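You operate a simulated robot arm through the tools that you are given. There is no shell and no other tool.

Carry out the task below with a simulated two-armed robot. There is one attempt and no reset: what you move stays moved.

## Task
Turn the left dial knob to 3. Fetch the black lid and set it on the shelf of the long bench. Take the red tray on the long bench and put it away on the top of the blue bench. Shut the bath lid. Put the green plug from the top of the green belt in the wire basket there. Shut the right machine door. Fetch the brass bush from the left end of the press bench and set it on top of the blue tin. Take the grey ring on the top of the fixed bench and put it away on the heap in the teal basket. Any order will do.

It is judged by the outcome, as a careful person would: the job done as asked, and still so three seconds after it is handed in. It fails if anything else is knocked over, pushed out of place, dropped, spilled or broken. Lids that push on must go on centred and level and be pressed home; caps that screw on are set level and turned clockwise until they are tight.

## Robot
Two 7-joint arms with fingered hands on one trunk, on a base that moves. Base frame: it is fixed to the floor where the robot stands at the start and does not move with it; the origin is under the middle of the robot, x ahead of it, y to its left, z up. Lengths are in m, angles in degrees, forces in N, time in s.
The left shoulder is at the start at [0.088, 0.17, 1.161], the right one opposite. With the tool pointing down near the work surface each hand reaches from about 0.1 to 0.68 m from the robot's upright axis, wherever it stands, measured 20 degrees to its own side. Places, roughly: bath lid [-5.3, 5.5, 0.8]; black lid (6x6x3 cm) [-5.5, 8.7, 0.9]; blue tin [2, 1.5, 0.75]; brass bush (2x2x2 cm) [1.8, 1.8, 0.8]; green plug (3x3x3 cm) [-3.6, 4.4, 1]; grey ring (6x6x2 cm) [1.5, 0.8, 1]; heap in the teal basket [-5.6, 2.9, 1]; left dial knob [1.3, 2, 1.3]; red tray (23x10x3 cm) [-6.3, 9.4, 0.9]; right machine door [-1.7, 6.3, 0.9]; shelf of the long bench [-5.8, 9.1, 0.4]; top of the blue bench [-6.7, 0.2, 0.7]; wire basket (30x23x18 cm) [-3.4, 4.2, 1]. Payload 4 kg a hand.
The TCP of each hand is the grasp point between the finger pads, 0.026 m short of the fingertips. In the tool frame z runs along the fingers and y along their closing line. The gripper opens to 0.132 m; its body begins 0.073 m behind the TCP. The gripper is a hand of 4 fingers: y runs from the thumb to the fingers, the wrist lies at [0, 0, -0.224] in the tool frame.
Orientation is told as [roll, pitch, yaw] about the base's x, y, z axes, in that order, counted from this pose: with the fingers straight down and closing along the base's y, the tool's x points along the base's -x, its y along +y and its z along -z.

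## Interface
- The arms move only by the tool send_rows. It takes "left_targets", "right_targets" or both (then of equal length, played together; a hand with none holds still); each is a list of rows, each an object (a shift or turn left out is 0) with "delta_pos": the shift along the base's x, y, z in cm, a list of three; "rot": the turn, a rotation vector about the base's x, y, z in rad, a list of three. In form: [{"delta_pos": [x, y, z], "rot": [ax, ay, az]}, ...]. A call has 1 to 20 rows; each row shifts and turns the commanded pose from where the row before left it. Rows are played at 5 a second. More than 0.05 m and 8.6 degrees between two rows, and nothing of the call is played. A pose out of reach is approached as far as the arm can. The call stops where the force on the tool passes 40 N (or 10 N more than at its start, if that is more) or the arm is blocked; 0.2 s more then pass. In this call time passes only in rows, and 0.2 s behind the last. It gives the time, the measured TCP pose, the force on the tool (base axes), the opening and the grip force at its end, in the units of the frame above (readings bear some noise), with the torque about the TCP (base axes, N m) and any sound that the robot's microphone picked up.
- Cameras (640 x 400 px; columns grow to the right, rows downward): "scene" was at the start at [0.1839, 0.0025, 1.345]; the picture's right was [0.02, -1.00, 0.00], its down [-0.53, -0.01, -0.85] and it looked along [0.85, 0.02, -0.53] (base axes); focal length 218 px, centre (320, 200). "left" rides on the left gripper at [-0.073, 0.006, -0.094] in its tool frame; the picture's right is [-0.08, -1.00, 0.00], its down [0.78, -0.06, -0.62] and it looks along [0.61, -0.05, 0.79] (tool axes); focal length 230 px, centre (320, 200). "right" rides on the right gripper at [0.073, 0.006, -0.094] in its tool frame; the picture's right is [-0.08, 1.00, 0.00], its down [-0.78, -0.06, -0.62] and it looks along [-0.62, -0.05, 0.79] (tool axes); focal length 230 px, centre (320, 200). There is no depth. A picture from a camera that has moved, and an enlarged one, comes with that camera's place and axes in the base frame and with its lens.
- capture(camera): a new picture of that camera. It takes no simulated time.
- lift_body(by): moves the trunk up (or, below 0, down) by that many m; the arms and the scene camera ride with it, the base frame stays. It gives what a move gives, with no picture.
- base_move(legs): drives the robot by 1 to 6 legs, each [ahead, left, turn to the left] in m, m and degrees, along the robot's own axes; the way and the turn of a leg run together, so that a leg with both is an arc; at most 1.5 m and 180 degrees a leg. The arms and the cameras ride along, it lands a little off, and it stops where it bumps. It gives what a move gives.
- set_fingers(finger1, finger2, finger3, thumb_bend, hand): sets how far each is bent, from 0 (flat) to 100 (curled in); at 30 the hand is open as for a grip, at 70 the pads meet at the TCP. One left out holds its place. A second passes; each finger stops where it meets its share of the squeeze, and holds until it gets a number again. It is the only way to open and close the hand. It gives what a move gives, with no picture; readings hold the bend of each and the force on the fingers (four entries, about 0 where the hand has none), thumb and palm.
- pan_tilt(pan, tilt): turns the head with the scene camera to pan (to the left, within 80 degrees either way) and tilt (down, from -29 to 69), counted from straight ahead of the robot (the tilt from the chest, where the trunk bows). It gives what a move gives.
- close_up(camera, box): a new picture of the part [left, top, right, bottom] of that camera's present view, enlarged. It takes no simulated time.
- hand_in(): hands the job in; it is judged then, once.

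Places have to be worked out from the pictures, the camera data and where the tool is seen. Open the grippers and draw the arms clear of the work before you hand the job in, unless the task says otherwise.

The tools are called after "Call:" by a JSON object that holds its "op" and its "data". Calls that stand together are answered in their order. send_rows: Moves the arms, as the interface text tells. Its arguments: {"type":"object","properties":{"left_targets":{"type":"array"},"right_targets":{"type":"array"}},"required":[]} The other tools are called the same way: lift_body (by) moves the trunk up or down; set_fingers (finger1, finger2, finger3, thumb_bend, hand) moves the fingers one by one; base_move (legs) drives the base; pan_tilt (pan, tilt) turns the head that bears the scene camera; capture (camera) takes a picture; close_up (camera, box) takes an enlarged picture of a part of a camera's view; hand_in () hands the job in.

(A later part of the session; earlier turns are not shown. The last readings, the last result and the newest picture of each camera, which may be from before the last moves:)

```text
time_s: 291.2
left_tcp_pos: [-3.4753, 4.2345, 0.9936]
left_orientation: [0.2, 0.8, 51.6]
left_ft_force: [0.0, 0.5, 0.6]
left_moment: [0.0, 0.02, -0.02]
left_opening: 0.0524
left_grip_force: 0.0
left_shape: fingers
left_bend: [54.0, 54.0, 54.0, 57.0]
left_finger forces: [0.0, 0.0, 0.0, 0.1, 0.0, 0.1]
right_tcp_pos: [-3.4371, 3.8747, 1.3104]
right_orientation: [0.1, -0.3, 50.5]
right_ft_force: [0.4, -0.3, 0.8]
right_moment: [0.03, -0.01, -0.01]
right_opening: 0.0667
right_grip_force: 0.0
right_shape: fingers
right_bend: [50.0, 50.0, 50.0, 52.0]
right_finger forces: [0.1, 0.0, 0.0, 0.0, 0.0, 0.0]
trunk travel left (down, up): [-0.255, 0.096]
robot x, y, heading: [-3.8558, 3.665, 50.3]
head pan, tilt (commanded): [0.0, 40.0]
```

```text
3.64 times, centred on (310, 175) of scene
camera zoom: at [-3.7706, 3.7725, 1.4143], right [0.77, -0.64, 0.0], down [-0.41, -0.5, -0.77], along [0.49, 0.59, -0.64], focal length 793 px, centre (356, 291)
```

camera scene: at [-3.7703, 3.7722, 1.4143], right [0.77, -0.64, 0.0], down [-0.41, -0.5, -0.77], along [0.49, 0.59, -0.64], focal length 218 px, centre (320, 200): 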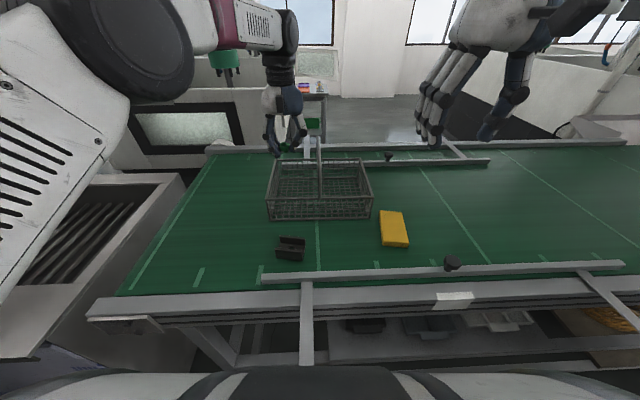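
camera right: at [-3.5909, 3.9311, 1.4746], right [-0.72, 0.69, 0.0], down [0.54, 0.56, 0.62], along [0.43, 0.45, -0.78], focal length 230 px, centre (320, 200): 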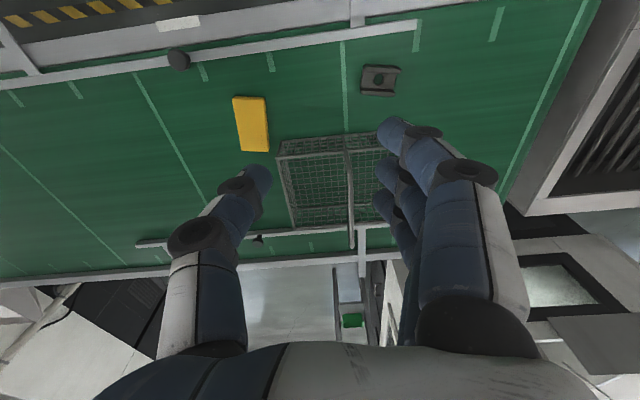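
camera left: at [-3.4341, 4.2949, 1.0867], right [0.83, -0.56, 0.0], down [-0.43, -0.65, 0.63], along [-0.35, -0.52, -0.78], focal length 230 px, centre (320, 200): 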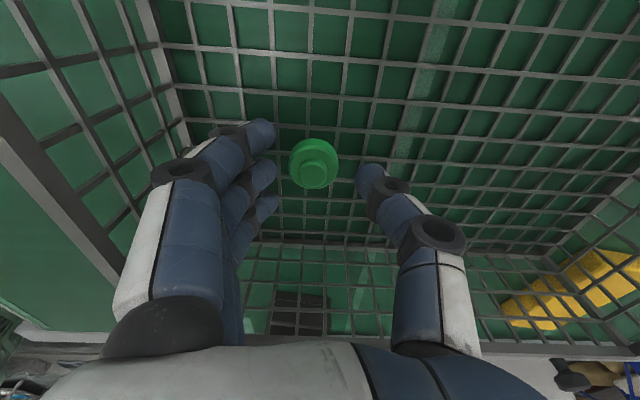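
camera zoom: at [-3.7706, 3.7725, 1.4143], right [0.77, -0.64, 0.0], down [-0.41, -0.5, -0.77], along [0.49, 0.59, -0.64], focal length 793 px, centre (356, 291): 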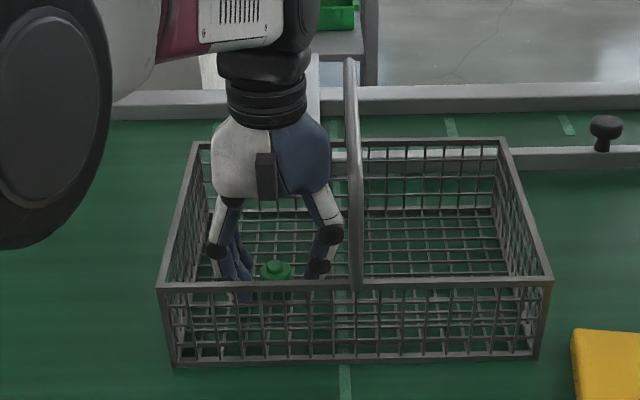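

The plug stands on the basket floor. I raise the hand straight up out of the basket and check.

Call:
{"op": "send_rows", "data": {"left_targets": [{"delta_pos": [0, 0, 1]}, {"delta_pos": [0, 0, 2]}, {"delta_pos": [0, 0, 3]}, {"delta_pos": [0, 0, 4]}, {"delta_pos": [0, 0, 4]}, {"delta_pos": [0, 0, 4]}, {"delta_pos": [-2, -2, 3]}, {"delta_pos": [-3, -2, 2]}, {"delta_pos": [-3, -2, 0]}, {"delta_pos": [-3, -2, 0]}]}}

Call:
{"op": "capture", "data": {"camera": "scene"}}

Call:
{"op": "close_up", "data": {"camera": "scene", "box": [240, 110, 400, 230]}}

```text
time_s: 293.4
left_tcp_pos: [-3.5939, 4.1489, 1.2225]
left_orientation: [0.0, 0.7, 51.6]
left_ft_force: [-0.6, 0.1, -0.7]
left_moment: [-0.03, -0.01, 0.02]
left_opening: 0.0523
left_grip_force: 0.1
left_shape: fingers
left_bend: [54.0, 54.0, 54.0, 57.0]
left_finger forces: [0.0, 0.0, 0.0, 0.0, 0.0, 0.0]
left hand out of reach, approached as far as the arm can: row 6
right_tcp_pos: [-3.4376, 3.8749, 1.3107]
right_orientation: [0.0, -0.4, 50.5]
right_ft_force: [0.9, -0.2, 0.2]
right_moment: [0.04, -0.01, 0.02]
right_opening: 0.0667
right_grip_force: 0.0
right_shape: fingers
right_bend: [50.0, 50.0, 50.0, 52.0]
right_finger forces: [0.0, 0.0, 0.1, 0.0, 0.1, 0.1]
trunk travel left (down, up): [-0.255, 0.096]
robot x, y, heading: [-3.8596, 3.6688, 50.3]
head pan, tilt (commanded): [0.0, 40.0]
```

```text
taken
camera scene: at [-3.7714, 3.7718, 1.4145], right [0.77, -0.64, 0.0], down [-0.41, -0.49, -0.77], along [0.49, 0.59, -0.64], focal length 218 px, centre (320, 200)
```

scene: 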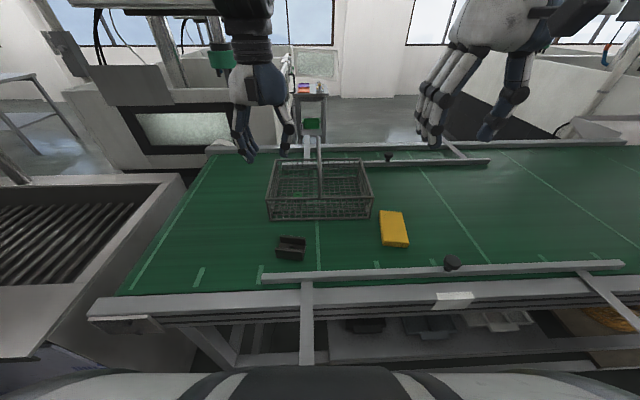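

```text
3.33 times, centred on (320, 170) of scene
camera zoom: at [-3.7714, 3.7718, 1.4145], right [0.77, -0.64, 0.0], down [-0.41, -0.49, -0.77], along [0.49, 0.59, -0.64], focal length 727 px, centre (320, 300)
```

zoom: 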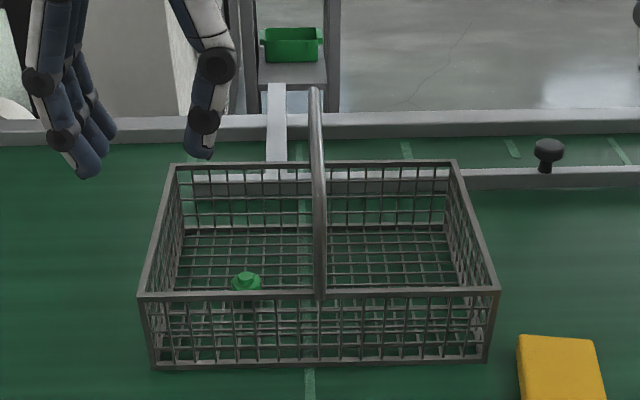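

The plug is in the basket and the hand is clear. Next the bath lid: I back away, strafe left past the green basket stack, and look.

Call:
{"op": "base_move", "data": {"legs": [[-0.76, 0, 0], [0, 1.1, 0], [0, 1.1, 0]]}}

Call:
{"op": "pan_tilt", "data": {"pan": 0, "tilt": 25}}

Call:
{"op": "capture", "data": {"camera": "scene"}}

```text
time_s: 316.6
left_tcp_pos: [-5.7673, 4.97, 1.2222]
left_orientation: [0.1, 0.8, 51.1]
left_ft_force: [-0.1, -0.2, -0.2]
left_moment: [0.01, 0.0, 0.0]
left_opening: 0.0522
left_grip_force: 0.1
left_shape: fingers
left_bend: [54.0, 54.0, 54.0, 57.0]
left_finger forces: [0.0, 0.0, 0.1, 0.0, 0.0, 0.1]
right_tcp_pos: [-5.6132, 4.6914, 1.3104]
right_orientation: [0.1, -0.2, 50.1]
right_ft_force: [-0.6, -0.2, 0.3]
right_moment: [0.01, -0.01, 0.0]
right_opening: 0.067
right_grip_force: 0.0
right_shape: fingers
right_bend: [50.0, 50.0, 50.0, 52.0]
right_finger forces: [0.0, 0.0, 0.0, 0.0, 0.0, 0.0]
trunk travel left (down, up): [-0.255, 0.096]
robot x, y, heading: [-6.0353, 4.4873, 50.0]
head pan, tilt (commanded): [0.0, 40.0]
```

```text
time_s: 317.3
left_tcp_pos: [-5.7675, 4.9701, 1.2228]
left_orientation: [0.1, 0.8, 51.0]
left_ft_force: [1.1, 0.4, 0.1]
left_moment: [0.05, 0.03, 0.0]
left_opening: 0.0523
left_grip_force: 0.1
left_shape: fingers
left_bend: [54.0, 54.0, 54.0, 57.0]
left_finger forces: [0.1, 0.0, 0.0, 0.1, 0.0, 0.1]
right_tcp_pos: [-5.6134, 4.6933, 1.3094]
right_orientation: [0.1, -0.3, 50.0]
right_ft_force: [0.5, 0.5, -0.1]
right_moment: [0.02, 0.02, 0.0]
right_opening: 0.0667
right_grip_force: 0.0
right_shape: fingers
right_bend: [50.0, 50.0, 50.0, 52.0]
right_finger forces: [0.0, 0.0, 0.0, 0.0, 0.0, 0.0]
trunk travel left (down, up): [-0.255, 0.096]
robot x, y, heading: [-6.0315, 4.4891, 49.9]
head pan, tilt (commanded): [0.0, 25.0]
```

```text
taken
camera scene: at [-5.9432, 4.5989, 1.4376], right [0.77, -0.64, 0.0], down [-0.27, -0.32, -0.91], along [0.58, 0.69, -0.42], focal length 218 px, centre (320, 200)
```

scene: 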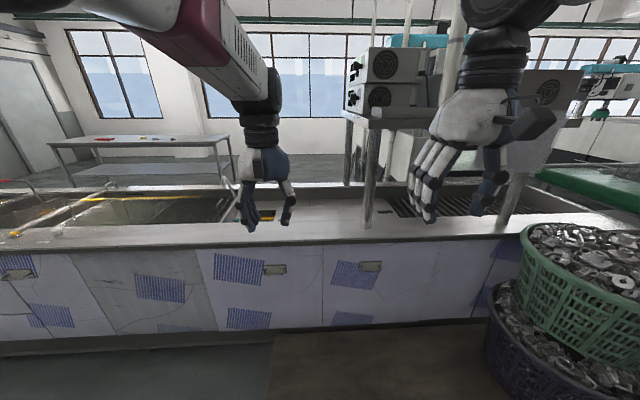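

I'm in front of the bath tank. The left hand hides part of it; I look with the left hand's camera and a close-up.

Call:
{"op": "capture", "data": {"camera": "left"}}

Call:
{"op": "close_up", "data": {"camera": "scene", "box": [0, 150, 320, 350]}}

Call:
{"op": "close_up", "data": {"camera": "scene", "box": [220, 150, 540, 350]}}

```text
taken
camera left: at [-5.725, 5.0298, 1.3144], right [0.82, -0.57, 0.0], down [-0.44, -0.64, 0.63], along [-0.36, -0.52, -0.78], focal length 230 px, centre (320, 200)
```

left: 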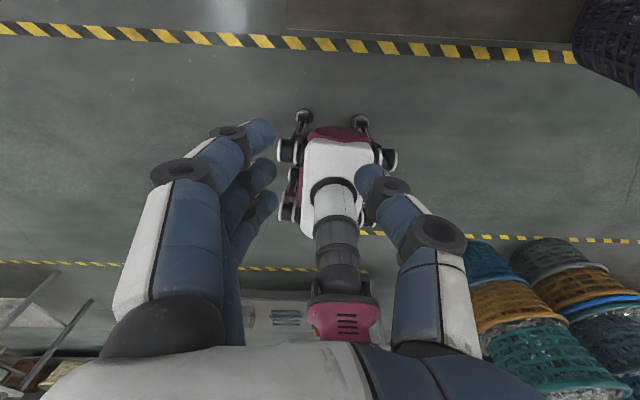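

```text
2.00 times, centred on (160, 250) of scene
camera zoom: at [-5.9432, 4.5989, 1.4376], right [0.77, -0.64, 0.0], down [-0.27, -0.32, -0.91], along [0.58, 0.69, -0.42], focal length 436 px, centre (640, 100)
```

zoom: 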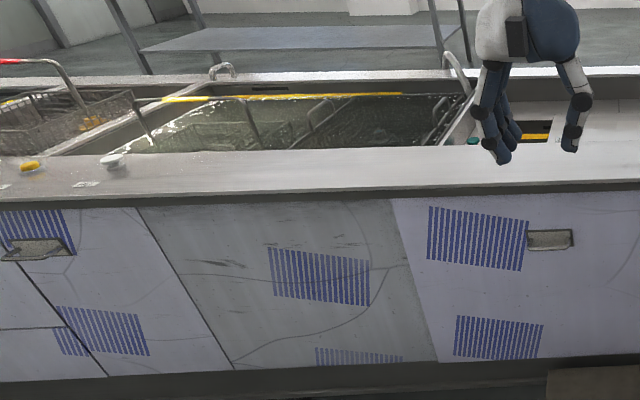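

```text
2.00 times, centred on (380, 250) of scene
camera zoom: at [-5.9432, 4.5989, 1.4376], right [0.77, -0.64, 0.0], down [-0.27, -0.32, -0.91], along [0.58, 0.69, -0.42], focal length 436 px, centre (200, 100)
```

zoom: 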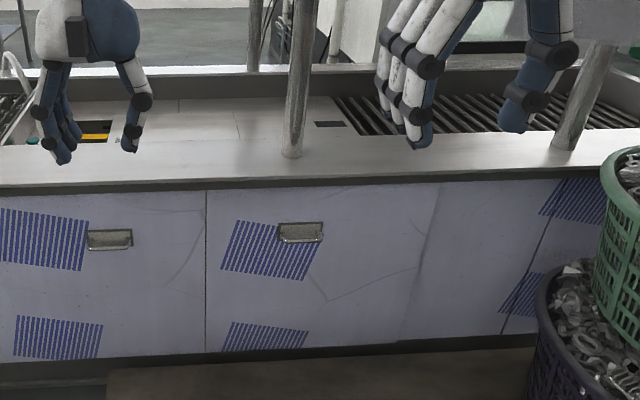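

Something like a lid with a bar stands near the left hand in the view. I strafe 0.5 m left and look back to the right to see it without the hand in the way.

Call:
{"op": "base_move", "data": {"legs": [[0.1, 0.6, 0]]}}

Call:
{"op": "pan_tilt", "data": {"pan": -15, "tilt": 30}}

Call:
{"op": "capture", "data": {"camera": "scene"}}

Call:
{"op": "capture", "data": {"camera": "right"}}

```text
time_s: 323.0
left_tcp_pos: [-6.1592, 5.4291, 1.2231]
left_orientation: [0.1, 0.8, 51.1]
left_ft_force: [0.7, -0.8, 0.9]
left_moment: [0.04, 0.01, 0.03]
left_opening: 0.0523
left_grip_force: 0.1
left_shape: fingers
left_bend: [54.0, 54.0, 54.0, 57.0]
left_finger forces: [0.0, 0.1, 0.0, 0.0, 0.0, 0.0]
right_tcp_pos: [-6.005, 5.1523, 1.3109]
right_orientation: [0.0, -0.3, 49.9]
right_ft_force: [0.7, -0.4, 0.1]
right_moment: [0.01, 0.0, -0.01]
right_opening: 0.0666
right_grip_force: 0.1
right_shape: fingers
right_bend: [50.0, 50.0, 50.0, 52.0]
right_finger forces: [0.1, 0.0, 0.0, 0.0, 0.0, 0.0]
trunk travel left (down, up): [-0.255, 0.096]
robot x, y, heading: [-6.428, 4.9464, 49.9]
head pan, tilt (commanded): [0.0, 25.0]
```

```text
time_s: 323.8
left_tcp_pos: [-6.1593, 5.4304, 1.2224]
left_orientation: [0.2, 0.8, 51.1]
left_ft_force: [-0.2, -0.5, 0.4]
left_moment: [-0.01, -0.01, -0.01]
left_opening: 0.0523
left_grip_force: 0.0
left_shape: fingers
left_bend: [54.0, 54.0, 54.0, 57.0]
left_finger forces: [0.1, 0.1, 0.1, 0.0, 0.1, 0.0]
right_tcp_pos: [-6.0055, 5.1519, 1.3114]
right_orientation: [-0.1, -0.3, 50.1]
right_ft_force: [0.9, 0.0, -0.2]
right_moment: [0.0, -0.04, 0.0]
right_opening: 0.0667
right_grip_force: 0.0
right_shape: fingers
right_bend: [50.0, 50.0, 50.0, 52.0]
right_finger forces: [0.0, 0.0, 0.1, 0.1, 0.1, 0.0]
trunk travel left (down, up): [-0.255, 0.096]
robot x, y, heading: [-6.4255, 4.9528, 49.9]
head pan, tilt (commanded): [-15.0, 30.0]
```

```text
taken
camera scene: at [-6.3202, 5.0399, 1.4297], right [0.57, -0.82, 0.0], down [-0.41, -0.29, -0.87], along [0.71, 0.5, -0.5], focal length 218 px, centre (320, 200)
```

scene: 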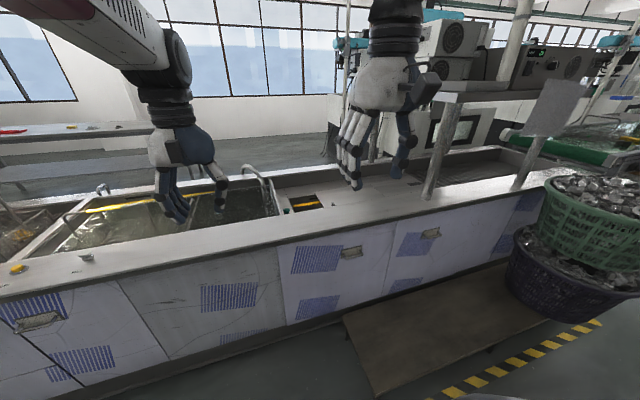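

```text
taken
camera right: at [-6.0577, 5.0989, 1.4046], right [-0.71, 0.7, 0.0], down [0.55, 0.56, 0.62], along [0.43, 0.44, -0.78], focal length 230 px, centre (320, 200)
```

right: 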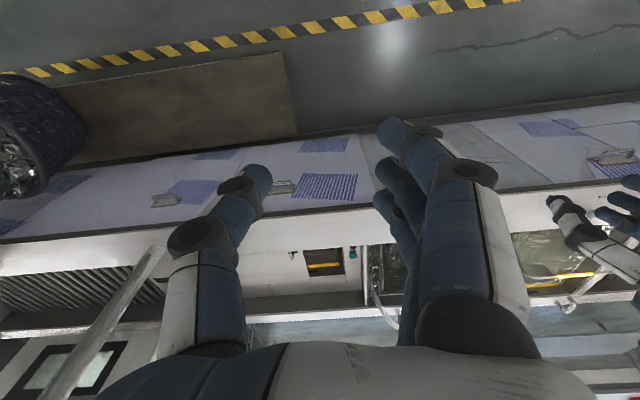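

A flat deck section with a small dark opening is visible near the given place. I enlarge that part.

Call:
{"op": "close_up", "data": {"camera": "scene", "box": [230, 150, 450, 260]}}

Call:
{"op": "close_up", "data": {"camera": "right", "box": [100, 140, 640, 360]}}

```text
2.91 times, centred on (340, 205) of scene
camera zoom: at [-6.3202, 5.0399, 1.4297], right [0.57, -0.82, 0.0], down [-0.41, -0.29, -0.87], along [0.71, 0.5, -0.5], focal length 634 px, centre (262, 186)
```

zoom: 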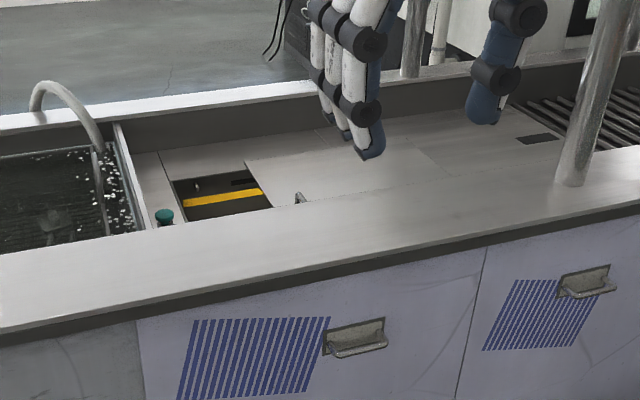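

```text
1.19 times, centred on (370, 250) of right
camera zoom: at [-6.0577, 5.0989, 1.4046], right [-0.71, 0.7, 0.0], down [0.55, 0.56, 0.62], along [0.43, 0.44, -0.78], focal length 273 px, centre (261, 141)
```

zoom: 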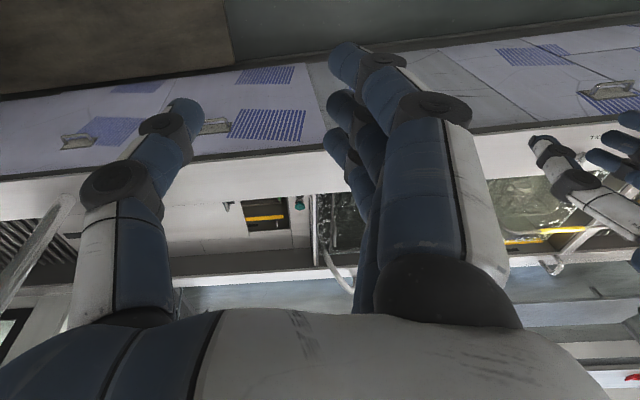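

It looks like a flat sliding lid with a small upright tab, leaving a dark opening at its left. I zoom in closer.

Call:
{"op": "close_up", "data": {"camera": "scene", "box": [270, 180, 400, 240]}}

Call:
{"op": "close_up", "data": {"camera": "right", "box": [240, 210, 400, 320]}}

```text
4.92 times, centred on (335, 210) of scene
camera zoom: at [-6.3202, 5.0399, 1.4297], right [0.57, -0.82, 0.0], down [-0.41, -0.29, -0.87], along [0.71, 0.5, -0.5], focal length 1073 px, centre (246, 151)
```

zoom: 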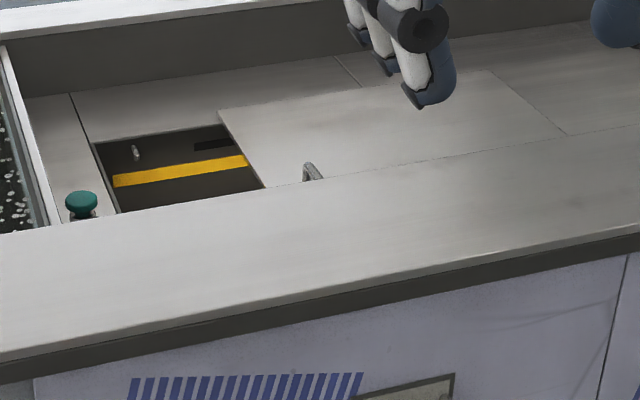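

```text
3.64 times, centred on (320, 265) of right
camera zoom: at [-6.0577, 5.0989, 1.4046], right [-0.71, 0.7, 0.0], down [0.55, 0.56, 0.62], along [0.43, 0.44, -0.78], focal length 837 px, centre (320, -36)
```

zoom: 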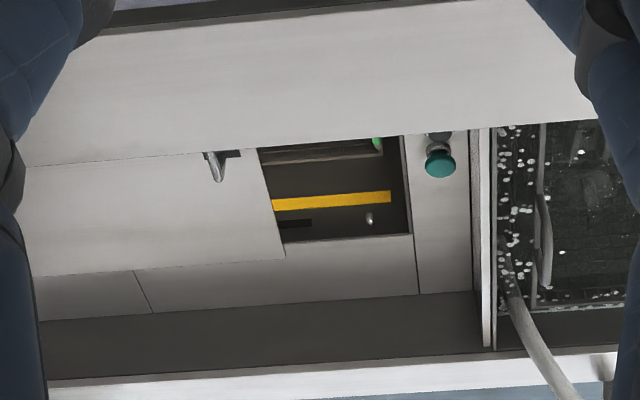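

The lid spans about u 7.35–7.78 and must slide left about 0.19 m to cover the opening; its small wire pull is near [-5.36, 5.62, ~0.74]. I lower the trunk 0.15 m and drive up to the tank.

Call:
{"op": "lift_body", "data": {"by": -0.15}}

Call:
{"op": "base_move", "data": {"legs": [[0, -0.2, 0], [0.45, 0, 0]]}}

Call:
{"op": "pan_tilt", "data": {"pan": -10, "tilt": 50}}

Call:
{"op": "capture", "data": {"camera": "scene"}}

Call:
{"op": "capture", "data": {"camera": "right"}}

Call:
{"op": "capture", "data": {"camera": "left"}}

```text
time_s: 325.6
left_tcp_pos: [-6.14, 5.4567, 0.9942]
left_orientation: [-0.7, 10.9, 51.4]
left_ft_force: [-0.4, -0.5, 0.3]
left_moment: [0.01, -0.02, 0.02]
left_opening: 0.0523
left_grip_force: 0.0
left_shape: fingers
left_bend: [54.0, 54.0, 54.0, 57.0]
left_finger forces: [0.0, 0.0, 0.0, 0.0, 0.1, 0.0]
right_tcp_pos: [-6.0055, 5.1516, 1.1623]
right_orientation: [0.0, -0.4, 50.0]
right_ft_force: [-0.2, -0.4, 0.5]
right_moment: [0.03, 0.0, 0.0]
right_opening: 0.0667
right_grip_force: 0.1
right_shape: fingers
right_bend: [50.0, 50.0, 50.0, 52.0]
right_finger forces: [0.0, 0.0, 0.0, 0.0, 0.0, 0.0]
trunk travel left (down, up): [-0.105, 0.246]
robot x, y, heading: [-6.4273, 4.9521, 50.1]
head pan, tilt (commanded): [-15.0, 30.0]
```

```text
time_s: 329.2
left_tcp_pos: [-5.8689, 5.4637, 0.9937]
left_orientation: [-1.0, 11.0, 51.4]
left_ft_force: [0.2, -0.4, -0.6]
left_moment: [-0.01, -0.01, -0.02]
left_opening: 0.0525
left_grip_force: 0.0
left_shape: fingers
left_bend: [54.0, 54.0, 54.0, 57.0]
left_finger forces: [0.0, 0.0, 0.1, 0.0, 0.0, 0.0]
right_tcp_pos: [-5.7357, 5.1558, 1.16]
right_orientation: [0.1, -0.3, 49.5]
right_ft_force: [-0.1, 0.2, 0.3]
right_moment: [0.03, -0.02, 0.0]
right_opening: 0.0667
right_grip_force: 0.1
right_shape: fingers
right_bend: [50.0, 50.0, 50.0, 52.0]
right_finger forces: [0.0, 0.0, 0.0, 0.1, 0.1, 0.1]
trunk travel left (down, up): [-0.105, 0.246]
robot x, y, heading: [-6.1579, 4.9569, 49.5]
head pan, tilt (commanded): [-15.0, 30.0]
stopped in leg 2: the robot was blocked; the commanded pose is now the measured one
```

```text
time_s: 330.0
left_tcp_pos: [-5.868, 5.464, 0.9932]
left_orientation: [-1.0, 11.0, 51.4]
left_ft_force: [0.4, -0.6, -0.1]
left_moment: [-0.04, 0.0, 0.01]
left_opening: 0.0523
left_grip_force: 0.0
left_shape: fingers
left_bend: [54.0, 54.0, 54.0, 57.0]
left_finger forces: [0.0, 0.0, 0.1, 0.1, 0.0, 0.1]
right_tcp_pos: [-5.7361, 5.1572, 1.1598]
right_orientation: [0.1, -0.2, 49.5]
right_ft_force: [-0.2, 0.8, -0.2]
right_moment: [-0.01, -0.01, 0.0]
right_opening: 0.0669
right_grip_force: 0.0
right_shape: fingers
right_bend: [50.0, 50.0, 50.0, 52.0]
right_finger forces: [0.0, 0.0, 0.0, 0.0, 0.1, 0.0]
trunk travel left (down, up): [-0.105, 0.246]
robot x, y, heading: [-6.1617, 4.9596, 49.6]
head pan, tilt (commanded): [-10.0, 50.0]
```

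```text
taken
camera scene: at [-5.9941, 5.1291, 1.2416], right [0.64, -0.77, 0.0], down [-0.59, -0.49, -0.64], along [0.5, 0.41, -0.77], focal length 218 px, centre (320, 200)
```

scene: 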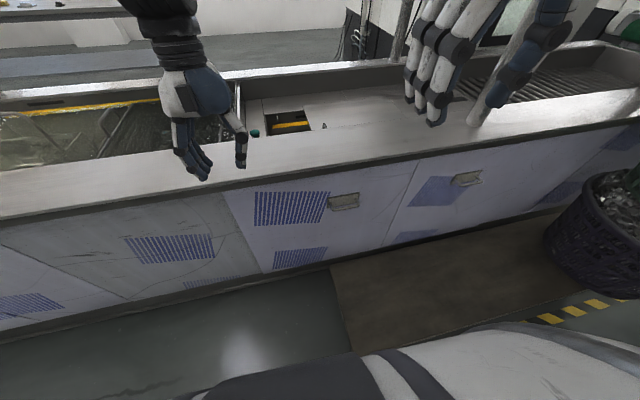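

```text
taken
camera right: at [-5.7883, 5.1037, 1.2542], right [-0.71, 0.71, 0.0], down [0.55, 0.56, 0.62], along [0.44, 0.44, -0.78], focal length 230 px, centre (320, 200)
```

right: 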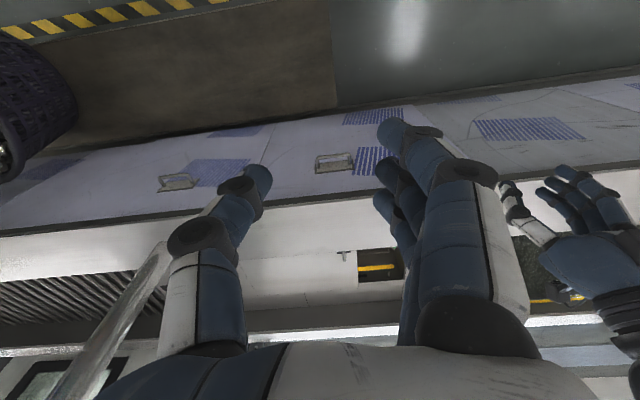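

```text
taken
camera left: at [-5.8184, 5.5372, 1.0709], right [0.83, -0.56, 0.0], down [-0.37, -0.54, 0.76], along [-0.42, -0.63, -0.65], focal length 230 px, centre (320, 200)
```

left: 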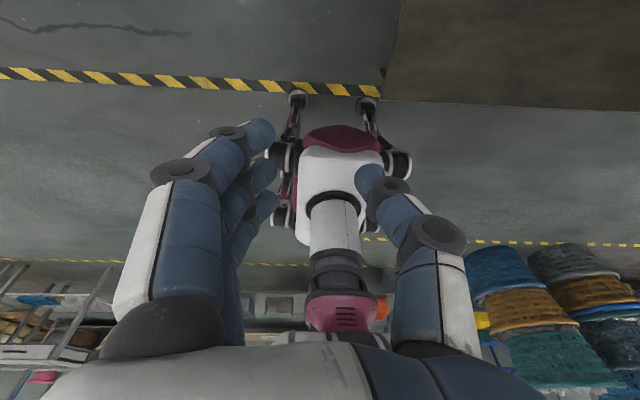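

The base bumped into a low wooden platform in front of the tank (its left edge at u ≈ 7.745). I look closely at the lid's pull before choosing a stand further left.

Call:
{"op": "close_up", "data": {"camera": "right", "box": [280, 220, 440, 320]}}

Call:
{"op": "close_up", "data": {"camera": "scene", "box": [220, 80, 420, 180]}}

```text
4.00 times, centred on (360, 270) of right
camera zoom: at [-5.7883, 5.1037, 1.2542], right [-0.71, 0.71, 0.0], down [0.55, 0.56, 0.62], along [0.44, 0.44, -0.78], focal length 920 px, centre (160, -80)
```

zoom: 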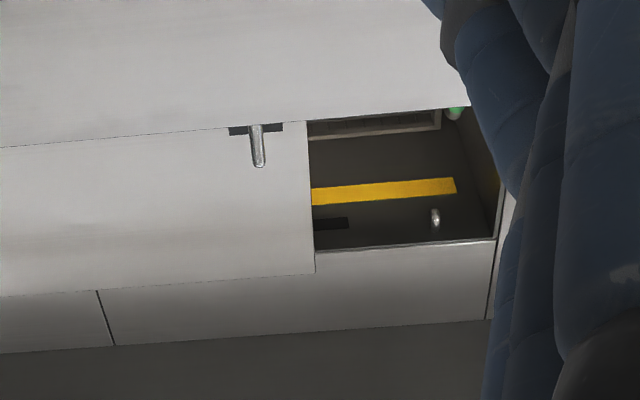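

```text
3.20 times, centred on (320, 130) of scene
camera zoom: at [-5.9941, 5.1291, 1.2416], right [0.64, -0.77, 0.0], down [-0.59, -0.49, -0.64], along [0.5, 0.41, -0.77], focal length 698 px, centre (320, 424)
```

zoom: 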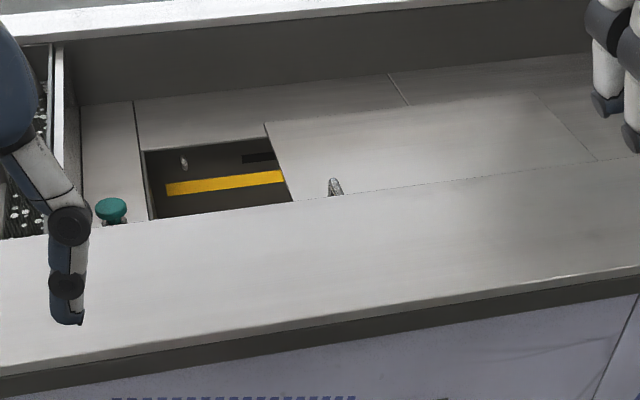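

The pull stands at u ≈ 7.742, v ≈ 0.785, top z ≈ 0.82, on a deck at z ≈ 0.77; the opening ends at u ≈ 7.967, with a green knob just beyond. I'll push the pull leftward with the closed right hand. First I lift the left hand clear and move the base left past the platform.

Call:
{"op": "send_rows", "data": {"left_targets": [{"delta_pos": [-2.8, -0.3, 3], "rot": [0.075, -0.06, 0]}, {"delta_pos": [-2.8, -0.3, 3], "rot": [0.075, -0.06, 0]}, {"delta_pos": [-2.8, -0.3, 3]}, {"delta_pos": [-2.8, -0.3, 3]}, {"delta_pos": [-2.8, -0.3, 3]}]}}

Call:
{"op": "base_move", "data": {"legs": [[-0.05, 0, 0], [0, 0.22, 0], [0.4, 0, 0]]}}

Call:
{"op": "pan_tilt", "data": {"pan": -20, "tilt": 45}}

Call:
{"op": "capture", "data": {"camera": "scene"}}

Call:
{"op": "capture", "data": {"camera": "right"}}

```text
time_s: 331.2
left_tcp_pos: [-6.0091, 5.4497, 1.1447]
left_orientation: [-0.8, -0.1, 51.3]
left_ft_force: [0.1, -0.8, 0.3]
left_moment: [-0.03, -0.02, -0.01]
left_opening: 0.0529
left_grip_force: 0.1
left_shape: fingers
left_bend: [54.0, 54.0, 54.0, 57.0]
left_finger forces: [0.0, 0.0, 0.1, 0.0, 0.0, 0.0]
right_tcp_pos: [-5.737, 5.1563, 1.1608]
right_orientation: [0.0, -0.3, 49.7]
right_ft_force: [0.2, 0.1, 0.2]
right_moment: [0.0, -0.01, 0.02]
right_opening: 0.067
right_grip_force: 0.0
right_shape: fingers
right_bend: [50.0, 50.0, 50.0, 52.0]
right_finger forces: [0.0, 0.1, 0.0, 0.0, 0.0, 0.0]
trunk travel left (down, up): [-0.105, 0.246]
robot x, y, heading: [-6.1599, 4.9539, 49.6]
head pan, tilt (commanded): [-10.0, 50.0]
```

```text
time_s: 336.4
left_tcp_pos: [-5.9467, 5.8597, 1.1438]
left_orientation: [-0.8, 0.0, 51.4]
left_ft_force: [0.7, -0.6, -0.4]
left_moment: [-0.01, 0.0, -0.02]
left_opening: 0.0529
left_grip_force: 0.0
left_shape: fingers
left_bend: [54.0, 54.0, 54.0, 57.0]
left_finger forces: [0.0, 0.0, 0.1, 0.0, 0.0, 0.0]
right_tcp_pos: [-5.6732, 5.5686, 1.1603]
right_orientation: [0.1, -0.2, 49.7]
right_ft_force: [-0.3, 0.4, 0.1]
right_moment: [0.0, 0.03, -0.02]
right_opening: 0.0671
right_grip_force: 0.0
right_shape: fingers
right_bend: [50.0, 50.0, 50.0, 52.0]
right_finger forces: [0.1, 0.0, 0.1, 0.1, 0.0, 0.0]
trunk travel left (down, up): [-0.105, 0.246]
robot x, y, heading: [-6.0979, 5.3688, 49.8]
head pan, tilt (commanded): [-10.0, 50.0]
```

```text
time_s: 337.1
left_tcp_pos: [-5.9463, 5.8595, 1.1454]
left_orientation: [-0.9, 0.0, 51.3]
left_ft_force: [0.2, -0.2, 0.4]
left_moment: [0.01, 0.01, -0.01]
left_opening: 0.0528
left_grip_force: 0.1
left_shape: fingers
left_bend: [54.0, 54.0, 54.0, 57.0]
left_finger forces: [0.1, 0.1, 0.0, 0.0, 0.0, 0.0]
right_tcp_pos: [-5.6748, 5.5681, 1.16]
right_orientation: [0.1, -0.2, 49.7]
right_ft_force: [0.4, -0.6, 0.4]
right_moment: [-0.04, 0.04, -0.03]
right_opening: 0.0663
right_grip_force: 0.2
right_shape: fingers
right_bend: [50.0, 50.0, 50.0, 52.0]
right_finger forces: [0.0, 0.0, 0.0, 0.0, 0.0, 0.1]
trunk travel left (down, up): [-0.105, 0.246]
robot x, y, heading: [-6.0968, 5.3663, 50.0]
head pan, tilt (commanded): [-20.0, 45.0]
```

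```text
taken
camera scene: at [-5.9214, 5.5317, 1.2485], right [0.5, -0.87, 0.0], down [-0.61, -0.35, -0.71], along [0.61, 0.35, -0.71], focal length 218 px, centre (320, 200)
```

scene: 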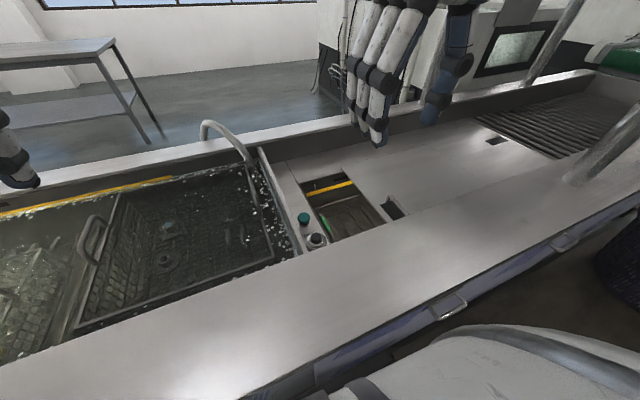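

```text
taken
camera right: at [-5.727, 5.5156, 1.2543], right [-0.71, 0.7, 0.0], down [0.55, 0.56, 0.62], along [0.44, 0.44, -0.78], focal length 230 px, centre (320, 200)
```

right: 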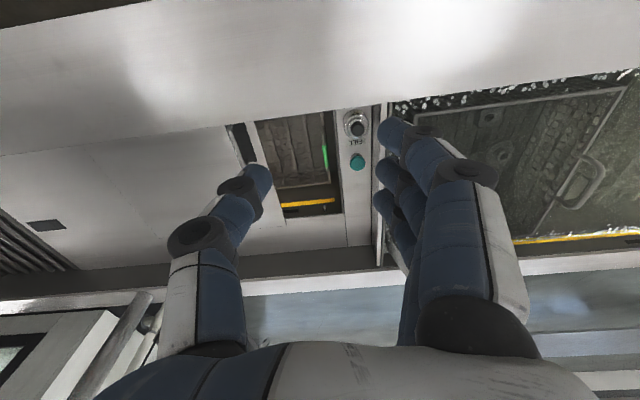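

Much clearer now: the lid lies in a recess, with a dark finger slot near its left-front corner. I zoom in on it.

Call:
{"op": "close_up", "data": {"camera": "scene", "box": [280, 150, 440, 260]}}

Call:
{"op": "close_up", "data": {"camera": "right", "box": [180, 90, 400, 230]}}

```text
3.64 times, centred on (360, 205) of scene
camera zoom: at [-5.9214, 5.5317, 1.2485], right [0.5, -0.87, 0.0], down [-0.61, -0.35, -0.71], along [0.61, 0.35, -0.71], focal length 793 px, centre (174, 182)
```

zoom: 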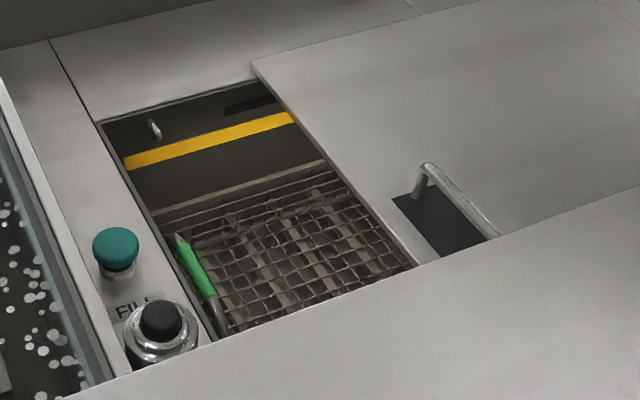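

```text
2.86 times, centred on (290, 160) of right
camera zoom: at [-5.727, 5.5156, 1.2543], right [-0.71, 0.7, 0.0], down [0.55, 0.56, 0.62], along [0.44, 0.44, -0.78], focal length 657 px, centre (406, 314)
```

zoom: 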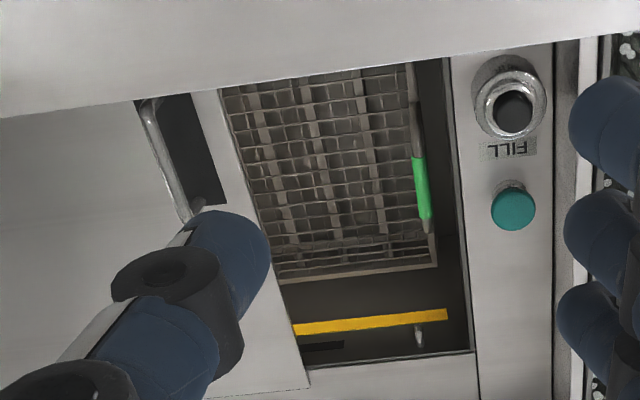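

The lid (top z ≈ 0.76) has a bow pull along v at u ≈ 7.733, top z ≈ 0.79, sitting in a recess behind the front rim (edge v ≈ 0.67, z ≈ 0.86). It must slide about 0.175 m left. I close the right hand and bring it down to the right of the pull.

Call:
{"op": "set_fingers", "data": {"hand": "right", "finger1": 70, "finger2": 70, "finger3": 70, "thumb_bend": 66}}

Call:
{"op": "send_rows", "data": {"right_targets": [{"delta_pos": [4.11, -0.67, 0]}, {"delta_pos": [4.11, -0.67, 0]}, {"delta_pos": [4.11, -0.67, 0]}, {"delta_pos": [4.11, -0.67, 0]}, {"delta_pos": [4.11, -0.67, 0]}, {"delta_pos": [4.11, -0.67, 0]}, {"delta_pos": [4.11, -0.67, 0]}, {"delta_pos": [0, 0, -4]}, {"delta_pos": [0, 0, -4]}, {"delta_pos": [0, 0, -4]}, {"delta_pos": [0, 0, -4]}, {"delta_pos": [0, 0, -4]}, {"delta_pos": [0, 0, -4]}]}}

Call:
{"op": "capture", "data": {"camera": "right"}}

Call:
{"op": "capture", "data": {"camera": "scene"}}

```text
time_s: 338.1
left_tcp_pos: [-5.9479, 5.8611, 1.1436]
left_orientation: [-0.9, -0.2, 51.4]
left_ft_force: [0.1, 0.2, -0.4]
left_moment: [0.02, 0.0, 0.0]
left_opening: 0.0527
left_grip_force: 0.1
left_shape: fingers
left_bend: [54.0, 54.0, 54.0, 57.0]
left_finger forces: [0.0, 0.0, 0.0, 0.0, 0.0, 0.0]
right_tcp_pos: [-5.6754, 5.5687, 1.16]
right_orientation: [0.1, -0.2, 49.7]
right_ft_force: [-0.7, 0.4, -0.3]
right_moment: [-0.01, 0.0, -0.02]
right_opening: 0.0188
right_grip_force: 0.1
right_shape: fingers
right_bend: [70.0, 70.0, 70.0, 66.0]
right_finger forces: [0.1, 0.0, 0.0, 0.0, 0.0, 0.1]
trunk travel left (down, up): [-0.105, 0.246]
robot x, y, heading: [-6.0972, 5.3681, 49.8]
head pan, tilt (commanded): [-20.0, 45.0]
```

```text
time_s: 340.9
left_tcp_pos: [-5.9467, 5.8609, 1.1444]
left_orientation: [-0.9, 0.0, 51.4]
left_ft_force: [-0.7, 0.3, -0.2]
left_moment: [-0.03, 0.06, -0.02]
left_opening: 0.0529
left_grip_force: 0.1
left_shape: fingers
left_bend: [54.0, 54.0, 54.0, 57.0]
left_finger forces: [0.0, 0.1, 0.0, 0.0, 0.0, 0.0]
right_tcp_pos: [-5.3857, 5.5233, 0.9206]
right_orientation: [0.1, -0.2, 49.8]
right_ft_force: [-0.4, -0.8, 0.3]
right_moment: [0.01, 0.0, -0.02]
right_opening: 0.0185
right_grip_force: 0.1
right_shape: fingers
right_bend: [70.0, 70.0, 70.0, 66.0]
right_finger forces: [0.0, 0.0, 0.0, 0.0, 0.0, 0.0]
trunk travel left (down, up): [-0.105, 0.246]
robot x, y, heading: [-6.094, 5.3666, 49.6]
head pan, tilt (commanded): [-20.0, 45.0]
```

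```text
taken
camera right: at [-5.4382, 5.4699, 1.014], right [-0.71, 0.7, 0.0], down [0.55, 0.56, 0.62], along [0.44, 0.44, -0.78], focal length 230 px, centre (320, 200)
```

right: 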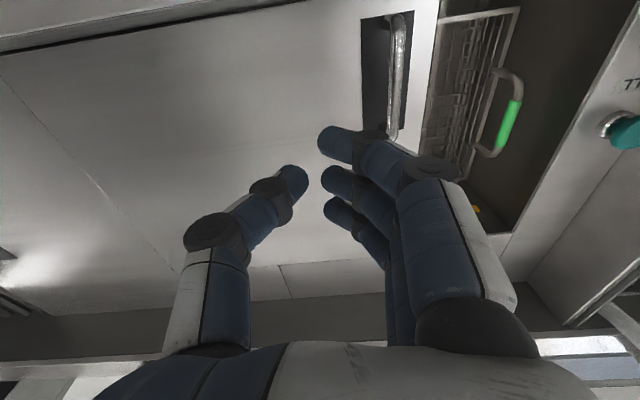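

```text
taken
camera scene: at [-5.9209, 5.5323, 1.2482], right [0.5, -0.87, 0.0], down [-0.61, -0.35, -0.71], along [0.61, 0.35, -0.71], focal length 218 px, centre (320, 200)
```

scene: 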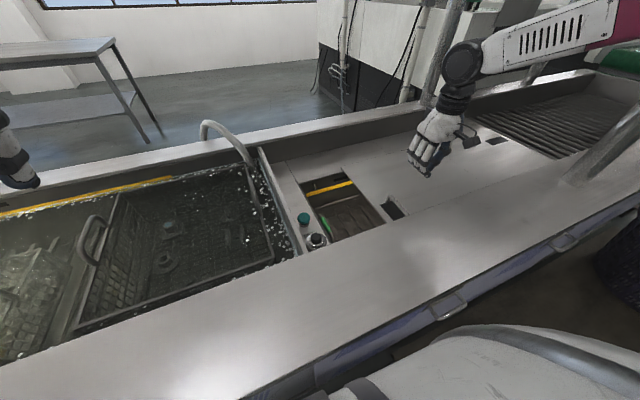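

The pull is about 7 cm to the left (+u) of the closed hand and overlaps it in depth. I lower to about z = 0.81 in careful steps.

Call:
{"op": "send_rows", "data": {"right_targets": [{"delta_pos": [0, 0, -4]}, {"delta_pos": [0, 0, -4]}, {"delta_pos": [0, 0, -2]}, {"delta_pos": [0, 0, -1]}]}}

Call:
{"op": "capture", "data": {"camera": "right"}}

Call:
{"op": "close_up", "data": {"camera": "scene", "box": [300, 80, 500, 260]}}

```text
time_s: 341.9
left_tcp_pos: [-5.9478, 5.8609, 1.1441]
left_orientation: [-0.9, -0.1, 51.4]
left_ft_force: [1.3, -0.4, 0.6]
left_moment: [0.01, -0.02, 0.01]
left_opening: 0.0526
left_grip_force: 0.0
left_shape: fingers
left_bend: [54.0, 54.0, 54.0, 57.0]
left_finger forces: [0.1, 0.1, 0.0, 0.0, 0.1, 0.1]
right_tcp_pos: [-5.3862, 5.5229, 0.8098]
right_orientation: [0.2, -0.3, 49.7]
right_ft_force: [-0.6, 0.4, -0.1]
right_moment: [-0.02, 0.01, 0.03]
right_opening: 0.0187
right_grip_force: 0.1
right_shape: fingers
right_bend: [70.0, 70.0, 70.0, 66.0]
right_finger forces: [0.0, 0.0, 0.0, 0.0, 0.1, 0.0]
trunk travel left (down, up): [-0.105, 0.246]
robot x, y, heading: [-6.0936, 5.3646, 49.5]
head pan, tilt (commanded): [-20.0, 45.0]
```

```text
taken
camera right: at [-5.4389, 5.4696, 0.9045], right [-0.71, 0.7, 0.0], down [0.55, 0.56, 0.62], along [0.44, 0.44, -0.78], focal length 230 px, centre (320, 200)
```

right: 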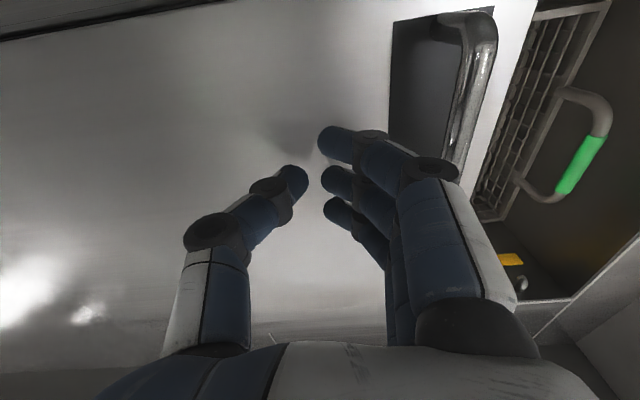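

```text
2.22 times, centred on (400, 170) of scene
camera zoom: at [-5.9212, 5.5318, 1.2484], right [0.5, -0.87, 0.0], down [-0.61, -0.35, -0.71], along [0.61, 0.35, -0.71], focal length 484 px, centre (142, 267)
```

zoom: 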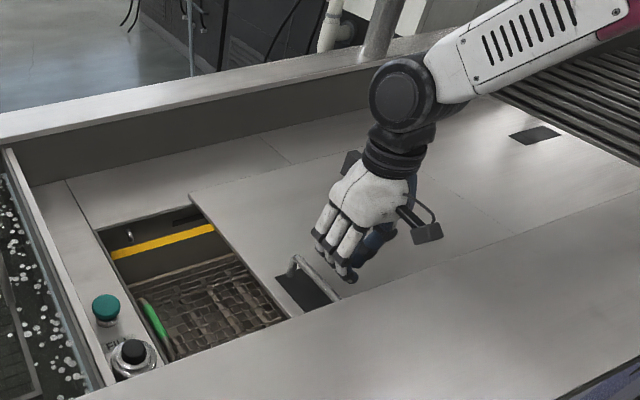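

The hand is beside the pull with tips about 2 cm above the lid. I lower 8 mm more and push left in 1 cm steps, watching the force.

Call:
{"op": "send_rows", "data": {"right_targets": [{"delta_pos": [0, 0, -0.8]}, {"delta_pos": [-0.77, 0.64, 0]}, {"delta_pos": [-0.77, 0.64, 0]}, {"delta_pos": [-0.77, 0.64, 0]}, {"delta_pos": [-0.77, 0.64, 0]}, {"delta_pos": [-0.77, 0.64, 0]}]}}

Call:
{"op": "capture", "data": {"camera": "right"}}

Call:
{"op": "close_up", "data": {"camera": "scene", "box": [300, 80, 500, 260]}}

```text
time_s: 343.3
left_tcp_pos: [-5.9479, 5.8604, 1.1437]
left_orientation: [-0.9, 0.0, 51.4]
left_ft_force: [0.6, -0.4, -0.7]
left_moment: [-0.04, 0.0, 0.02]
left_opening: 0.0528
left_grip_force: 0.0
left_shape: fingers
left_bend: [54.0, 54.0, 54.0, 57.0]
left_finger forces: [0.0, 0.0, 0.1, 0.0, 0.0, 0.1]
right_tcp_pos: [-5.4263, 5.5538, 0.8016]
right_orientation: [0.1, -0.1, 49.7]
right_ft_force: [0.7, -0.8, 0.3]
right_moment: [0.0, 0.05, 0.01]
right_opening: 0.0174
right_grip_force: 0.7
right_shape: fingers
right_bend: [70.0, 70.0, 70.0, 66.0]
right_finger forces: [1.1, 0.0, 0.0, 0.1, 0.1, 0.1]
trunk travel left (down, up): [-0.105, 0.246]
robot x, y, heading: [-6.1028, 5.3653, 49.5]
head pan, tilt (commanded): [-20.0, 45.0]
```

```text
taken
camera right: at [-5.4781, 5.5011, 0.8964], right [-0.71, 0.7, 0.0], down [0.55, 0.56, 0.62], along [0.43, 0.44, -0.79], focal length 230 px, centre (320, 200)
```

right: 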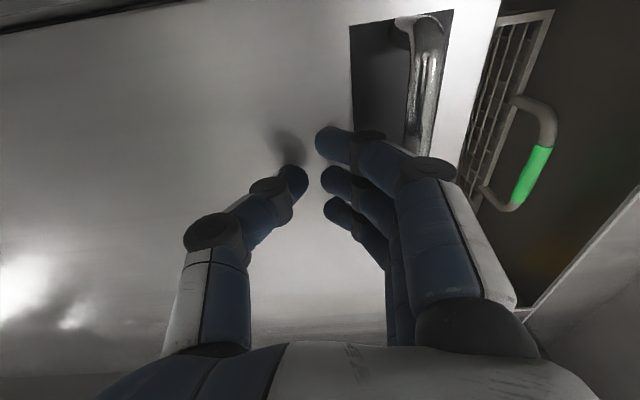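

```text
2.22 times, centred on (400, 170) of scene
camera zoom: at [-5.9215, 5.5318, 1.2485], right [0.5, -0.87, 0.0], down [-0.61, -0.35, -0.71], along [0.61, 0.35, -0.71], focal length 484 px, centre (142, 267)
```

zoom: 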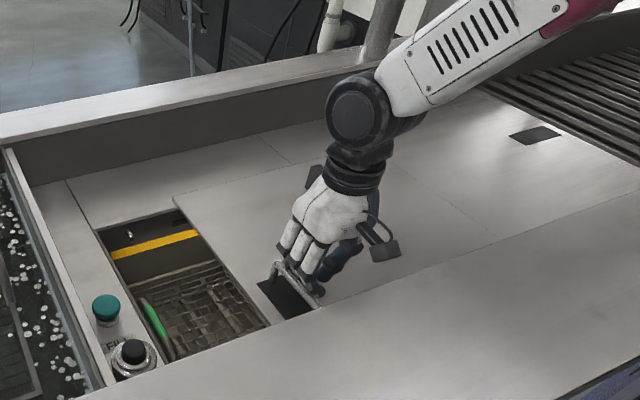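

The lid is sliding with almost no force. I push on another 8 cm.

Call:
{"op": "send_rows", "data": {"right_targets": [{"delta_pos": [-1.15, 0.96, 0]}, {"delta_pos": [-1.15, 0.96, 0]}, {"delta_pos": [-1.15, 0.96, 0]}, {"delta_pos": [-1.15, 0.96, 0]}, {"delta_pos": [-1.15, 0.96, 0]}]}}

Call:
{"op": "capture", "data": {"camera": "right"}}

Call:
{"op": "close_up", "data": {"camera": "scene", "box": [280, 100, 480, 260]}}

```text
time_s: 344.5
left_tcp_pos: [-5.9482, 5.86, 1.1445]
left_orientation: [-0.9, -0.1, 51.4]
left_ft_force: [0.3, -0.1, -0.4]
left_moment: [0.01, 0.02, 0.01]
left_opening: 0.0524
left_grip_force: 0.1
left_shape: fingers
left_bend: [54.0, 54.0, 54.0, 57.0]
left_finger forces: [0.0, 0.0, 0.0, 0.0, 0.1, 0.0]
right_tcp_pos: [-5.483, 5.6024, 0.8012]
right_orientation: [0.1, -0.3, 49.8]
right_ft_force: [0.4, 0.5, 0.3]
right_moment: [0.04, 0.05, 0.01]
right_opening: 0.0177
right_grip_force: 0.6
right_shape: fingers
right_bend: [70.0, 70.0, 70.0, 66.0]
right_finger forces: [0.9, 0.1, 0.1, 0.0, 0.1, 0.1]
trunk travel left (down, up): [-0.105, 0.246]
robot x, y, heading: [-6.0934, 5.3714, 49.5]
head pan, tilt (commanded): [-20.0, 45.0]
```

```text
taken
camera right: at [-5.5353, 5.5491, 0.8965], right [-0.71, 0.7, 0.0], down [0.55, 0.56, 0.62], along [0.44, 0.44, -0.78], focal length 230 px, centre (320, 200)
```

right: 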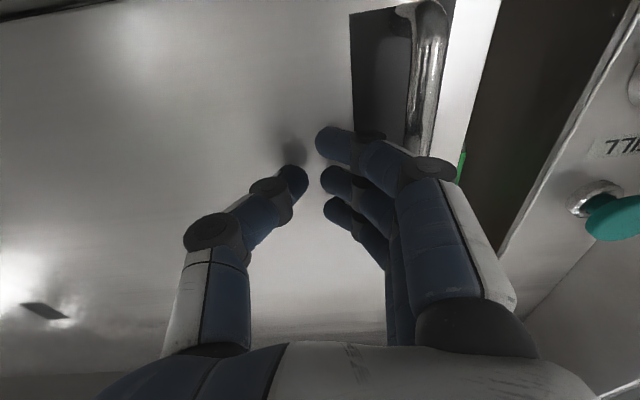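

```text
2.50 times, centred on (380, 180) of scene
camera zoom: at [-5.9215, 5.5319, 1.2485], right [0.5, -0.87, 0.0], down [-0.61, -0.35, -0.71], along [0.61, 0.35, -0.71], focal length 545 px, centre (170, 250)
```

zoom: 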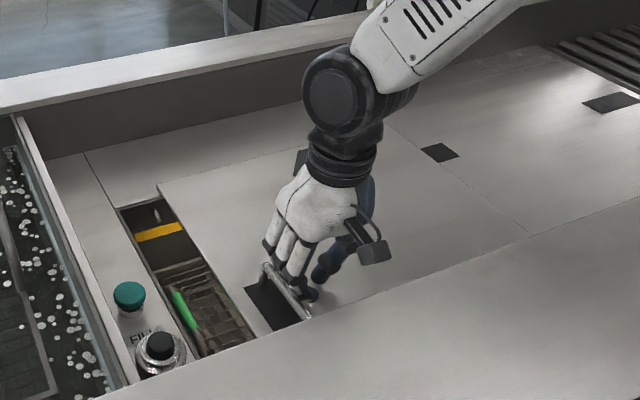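

The lid's left edge is now at about u = 7.893; roughly 7 cm remain. I push 5.5 cm more.

Call:
{"op": "send_rows", "data": {"right_targets": [{"delta_pos": [-1.15, 0.96, 0]}, {"delta_pos": [-1.15, 0.96, 0]}, {"delta_pos": [-1.15, 0.96, 0]}, {"delta_pos": [-0.77, 0.64, 0]}]}}

Call:
{"op": "capture", "data": {"camera": "right"}}

Call:
{"op": "close_up", "data": {"camera": "scene", "box": [280, 120, 440, 260]}}

```text
time_s: 345.5
left_tcp_pos: [-5.9475, 5.8603, 1.144]
left_orientation: [-0.9, -0.1, 51.4]
left_ft_force: [1.0, 0.3, -0.4]
left_moment: [-0.02, 0.0, -0.02]
left_opening: 0.0525
left_grip_force: 0.1
left_shape: fingers
left_bend: [54.0, 54.0, 54.0, 57.0]
left_finger forces: [0.0, 0.1, 0.1, 0.0, 0.0, 0.0]
right_tcp_pos: [-5.5243, 5.6368, 0.8014]
right_orientation: [0.0, -0.3, 49.6]
right_ft_force: [1.2, -0.6, 0.8]
right_moment: [0.01, 0.06, 0.04]
right_opening: 0.0176
right_grip_force: 0.5
right_shape: fingers
right_bend: [70.0, 70.0, 70.0, 66.0]
right_finger forces: [1.2, 0.0, 0.0, 0.1, 0.0, 0.0]
trunk travel left (down, up): [-0.105, 0.246]
robot x, y, heading: [-6.0973, 5.3683, 49.7]
head pan, tilt (commanded): [-20.0, 45.0]
```

```text
taken
camera right: at [-5.5775, 5.5839, 0.8957], right [-0.71, 0.7, 0.0], down [0.55, 0.56, 0.62], along [0.44, 0.44, -0.78], focal length 230 px, centre (320, 200)
```

right: 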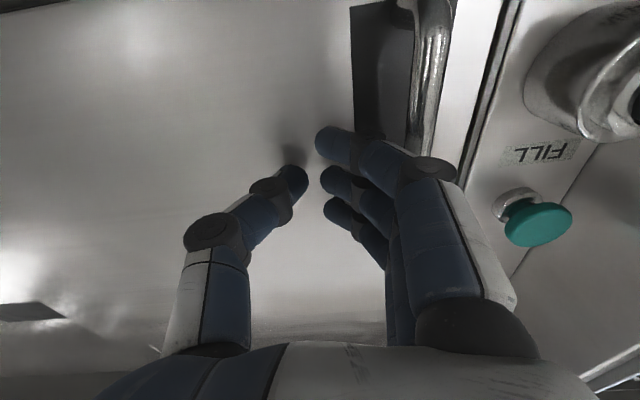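

```text
2.86 times, centred on (360, 190) of scene
camera zoom: at [-5.9214, 5.5317, 1.2485], right [0.5, -0.87, 0.0], down [-0.61, -0.35, -0.71], along [0.61, 0.35, -0.71], focal length 623 px, centre (206, 229)
```

zoom: 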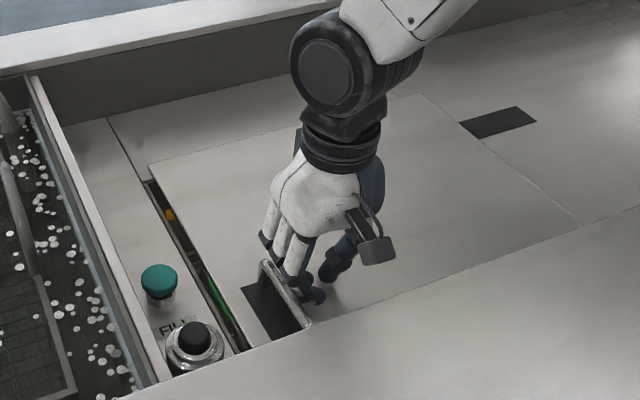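

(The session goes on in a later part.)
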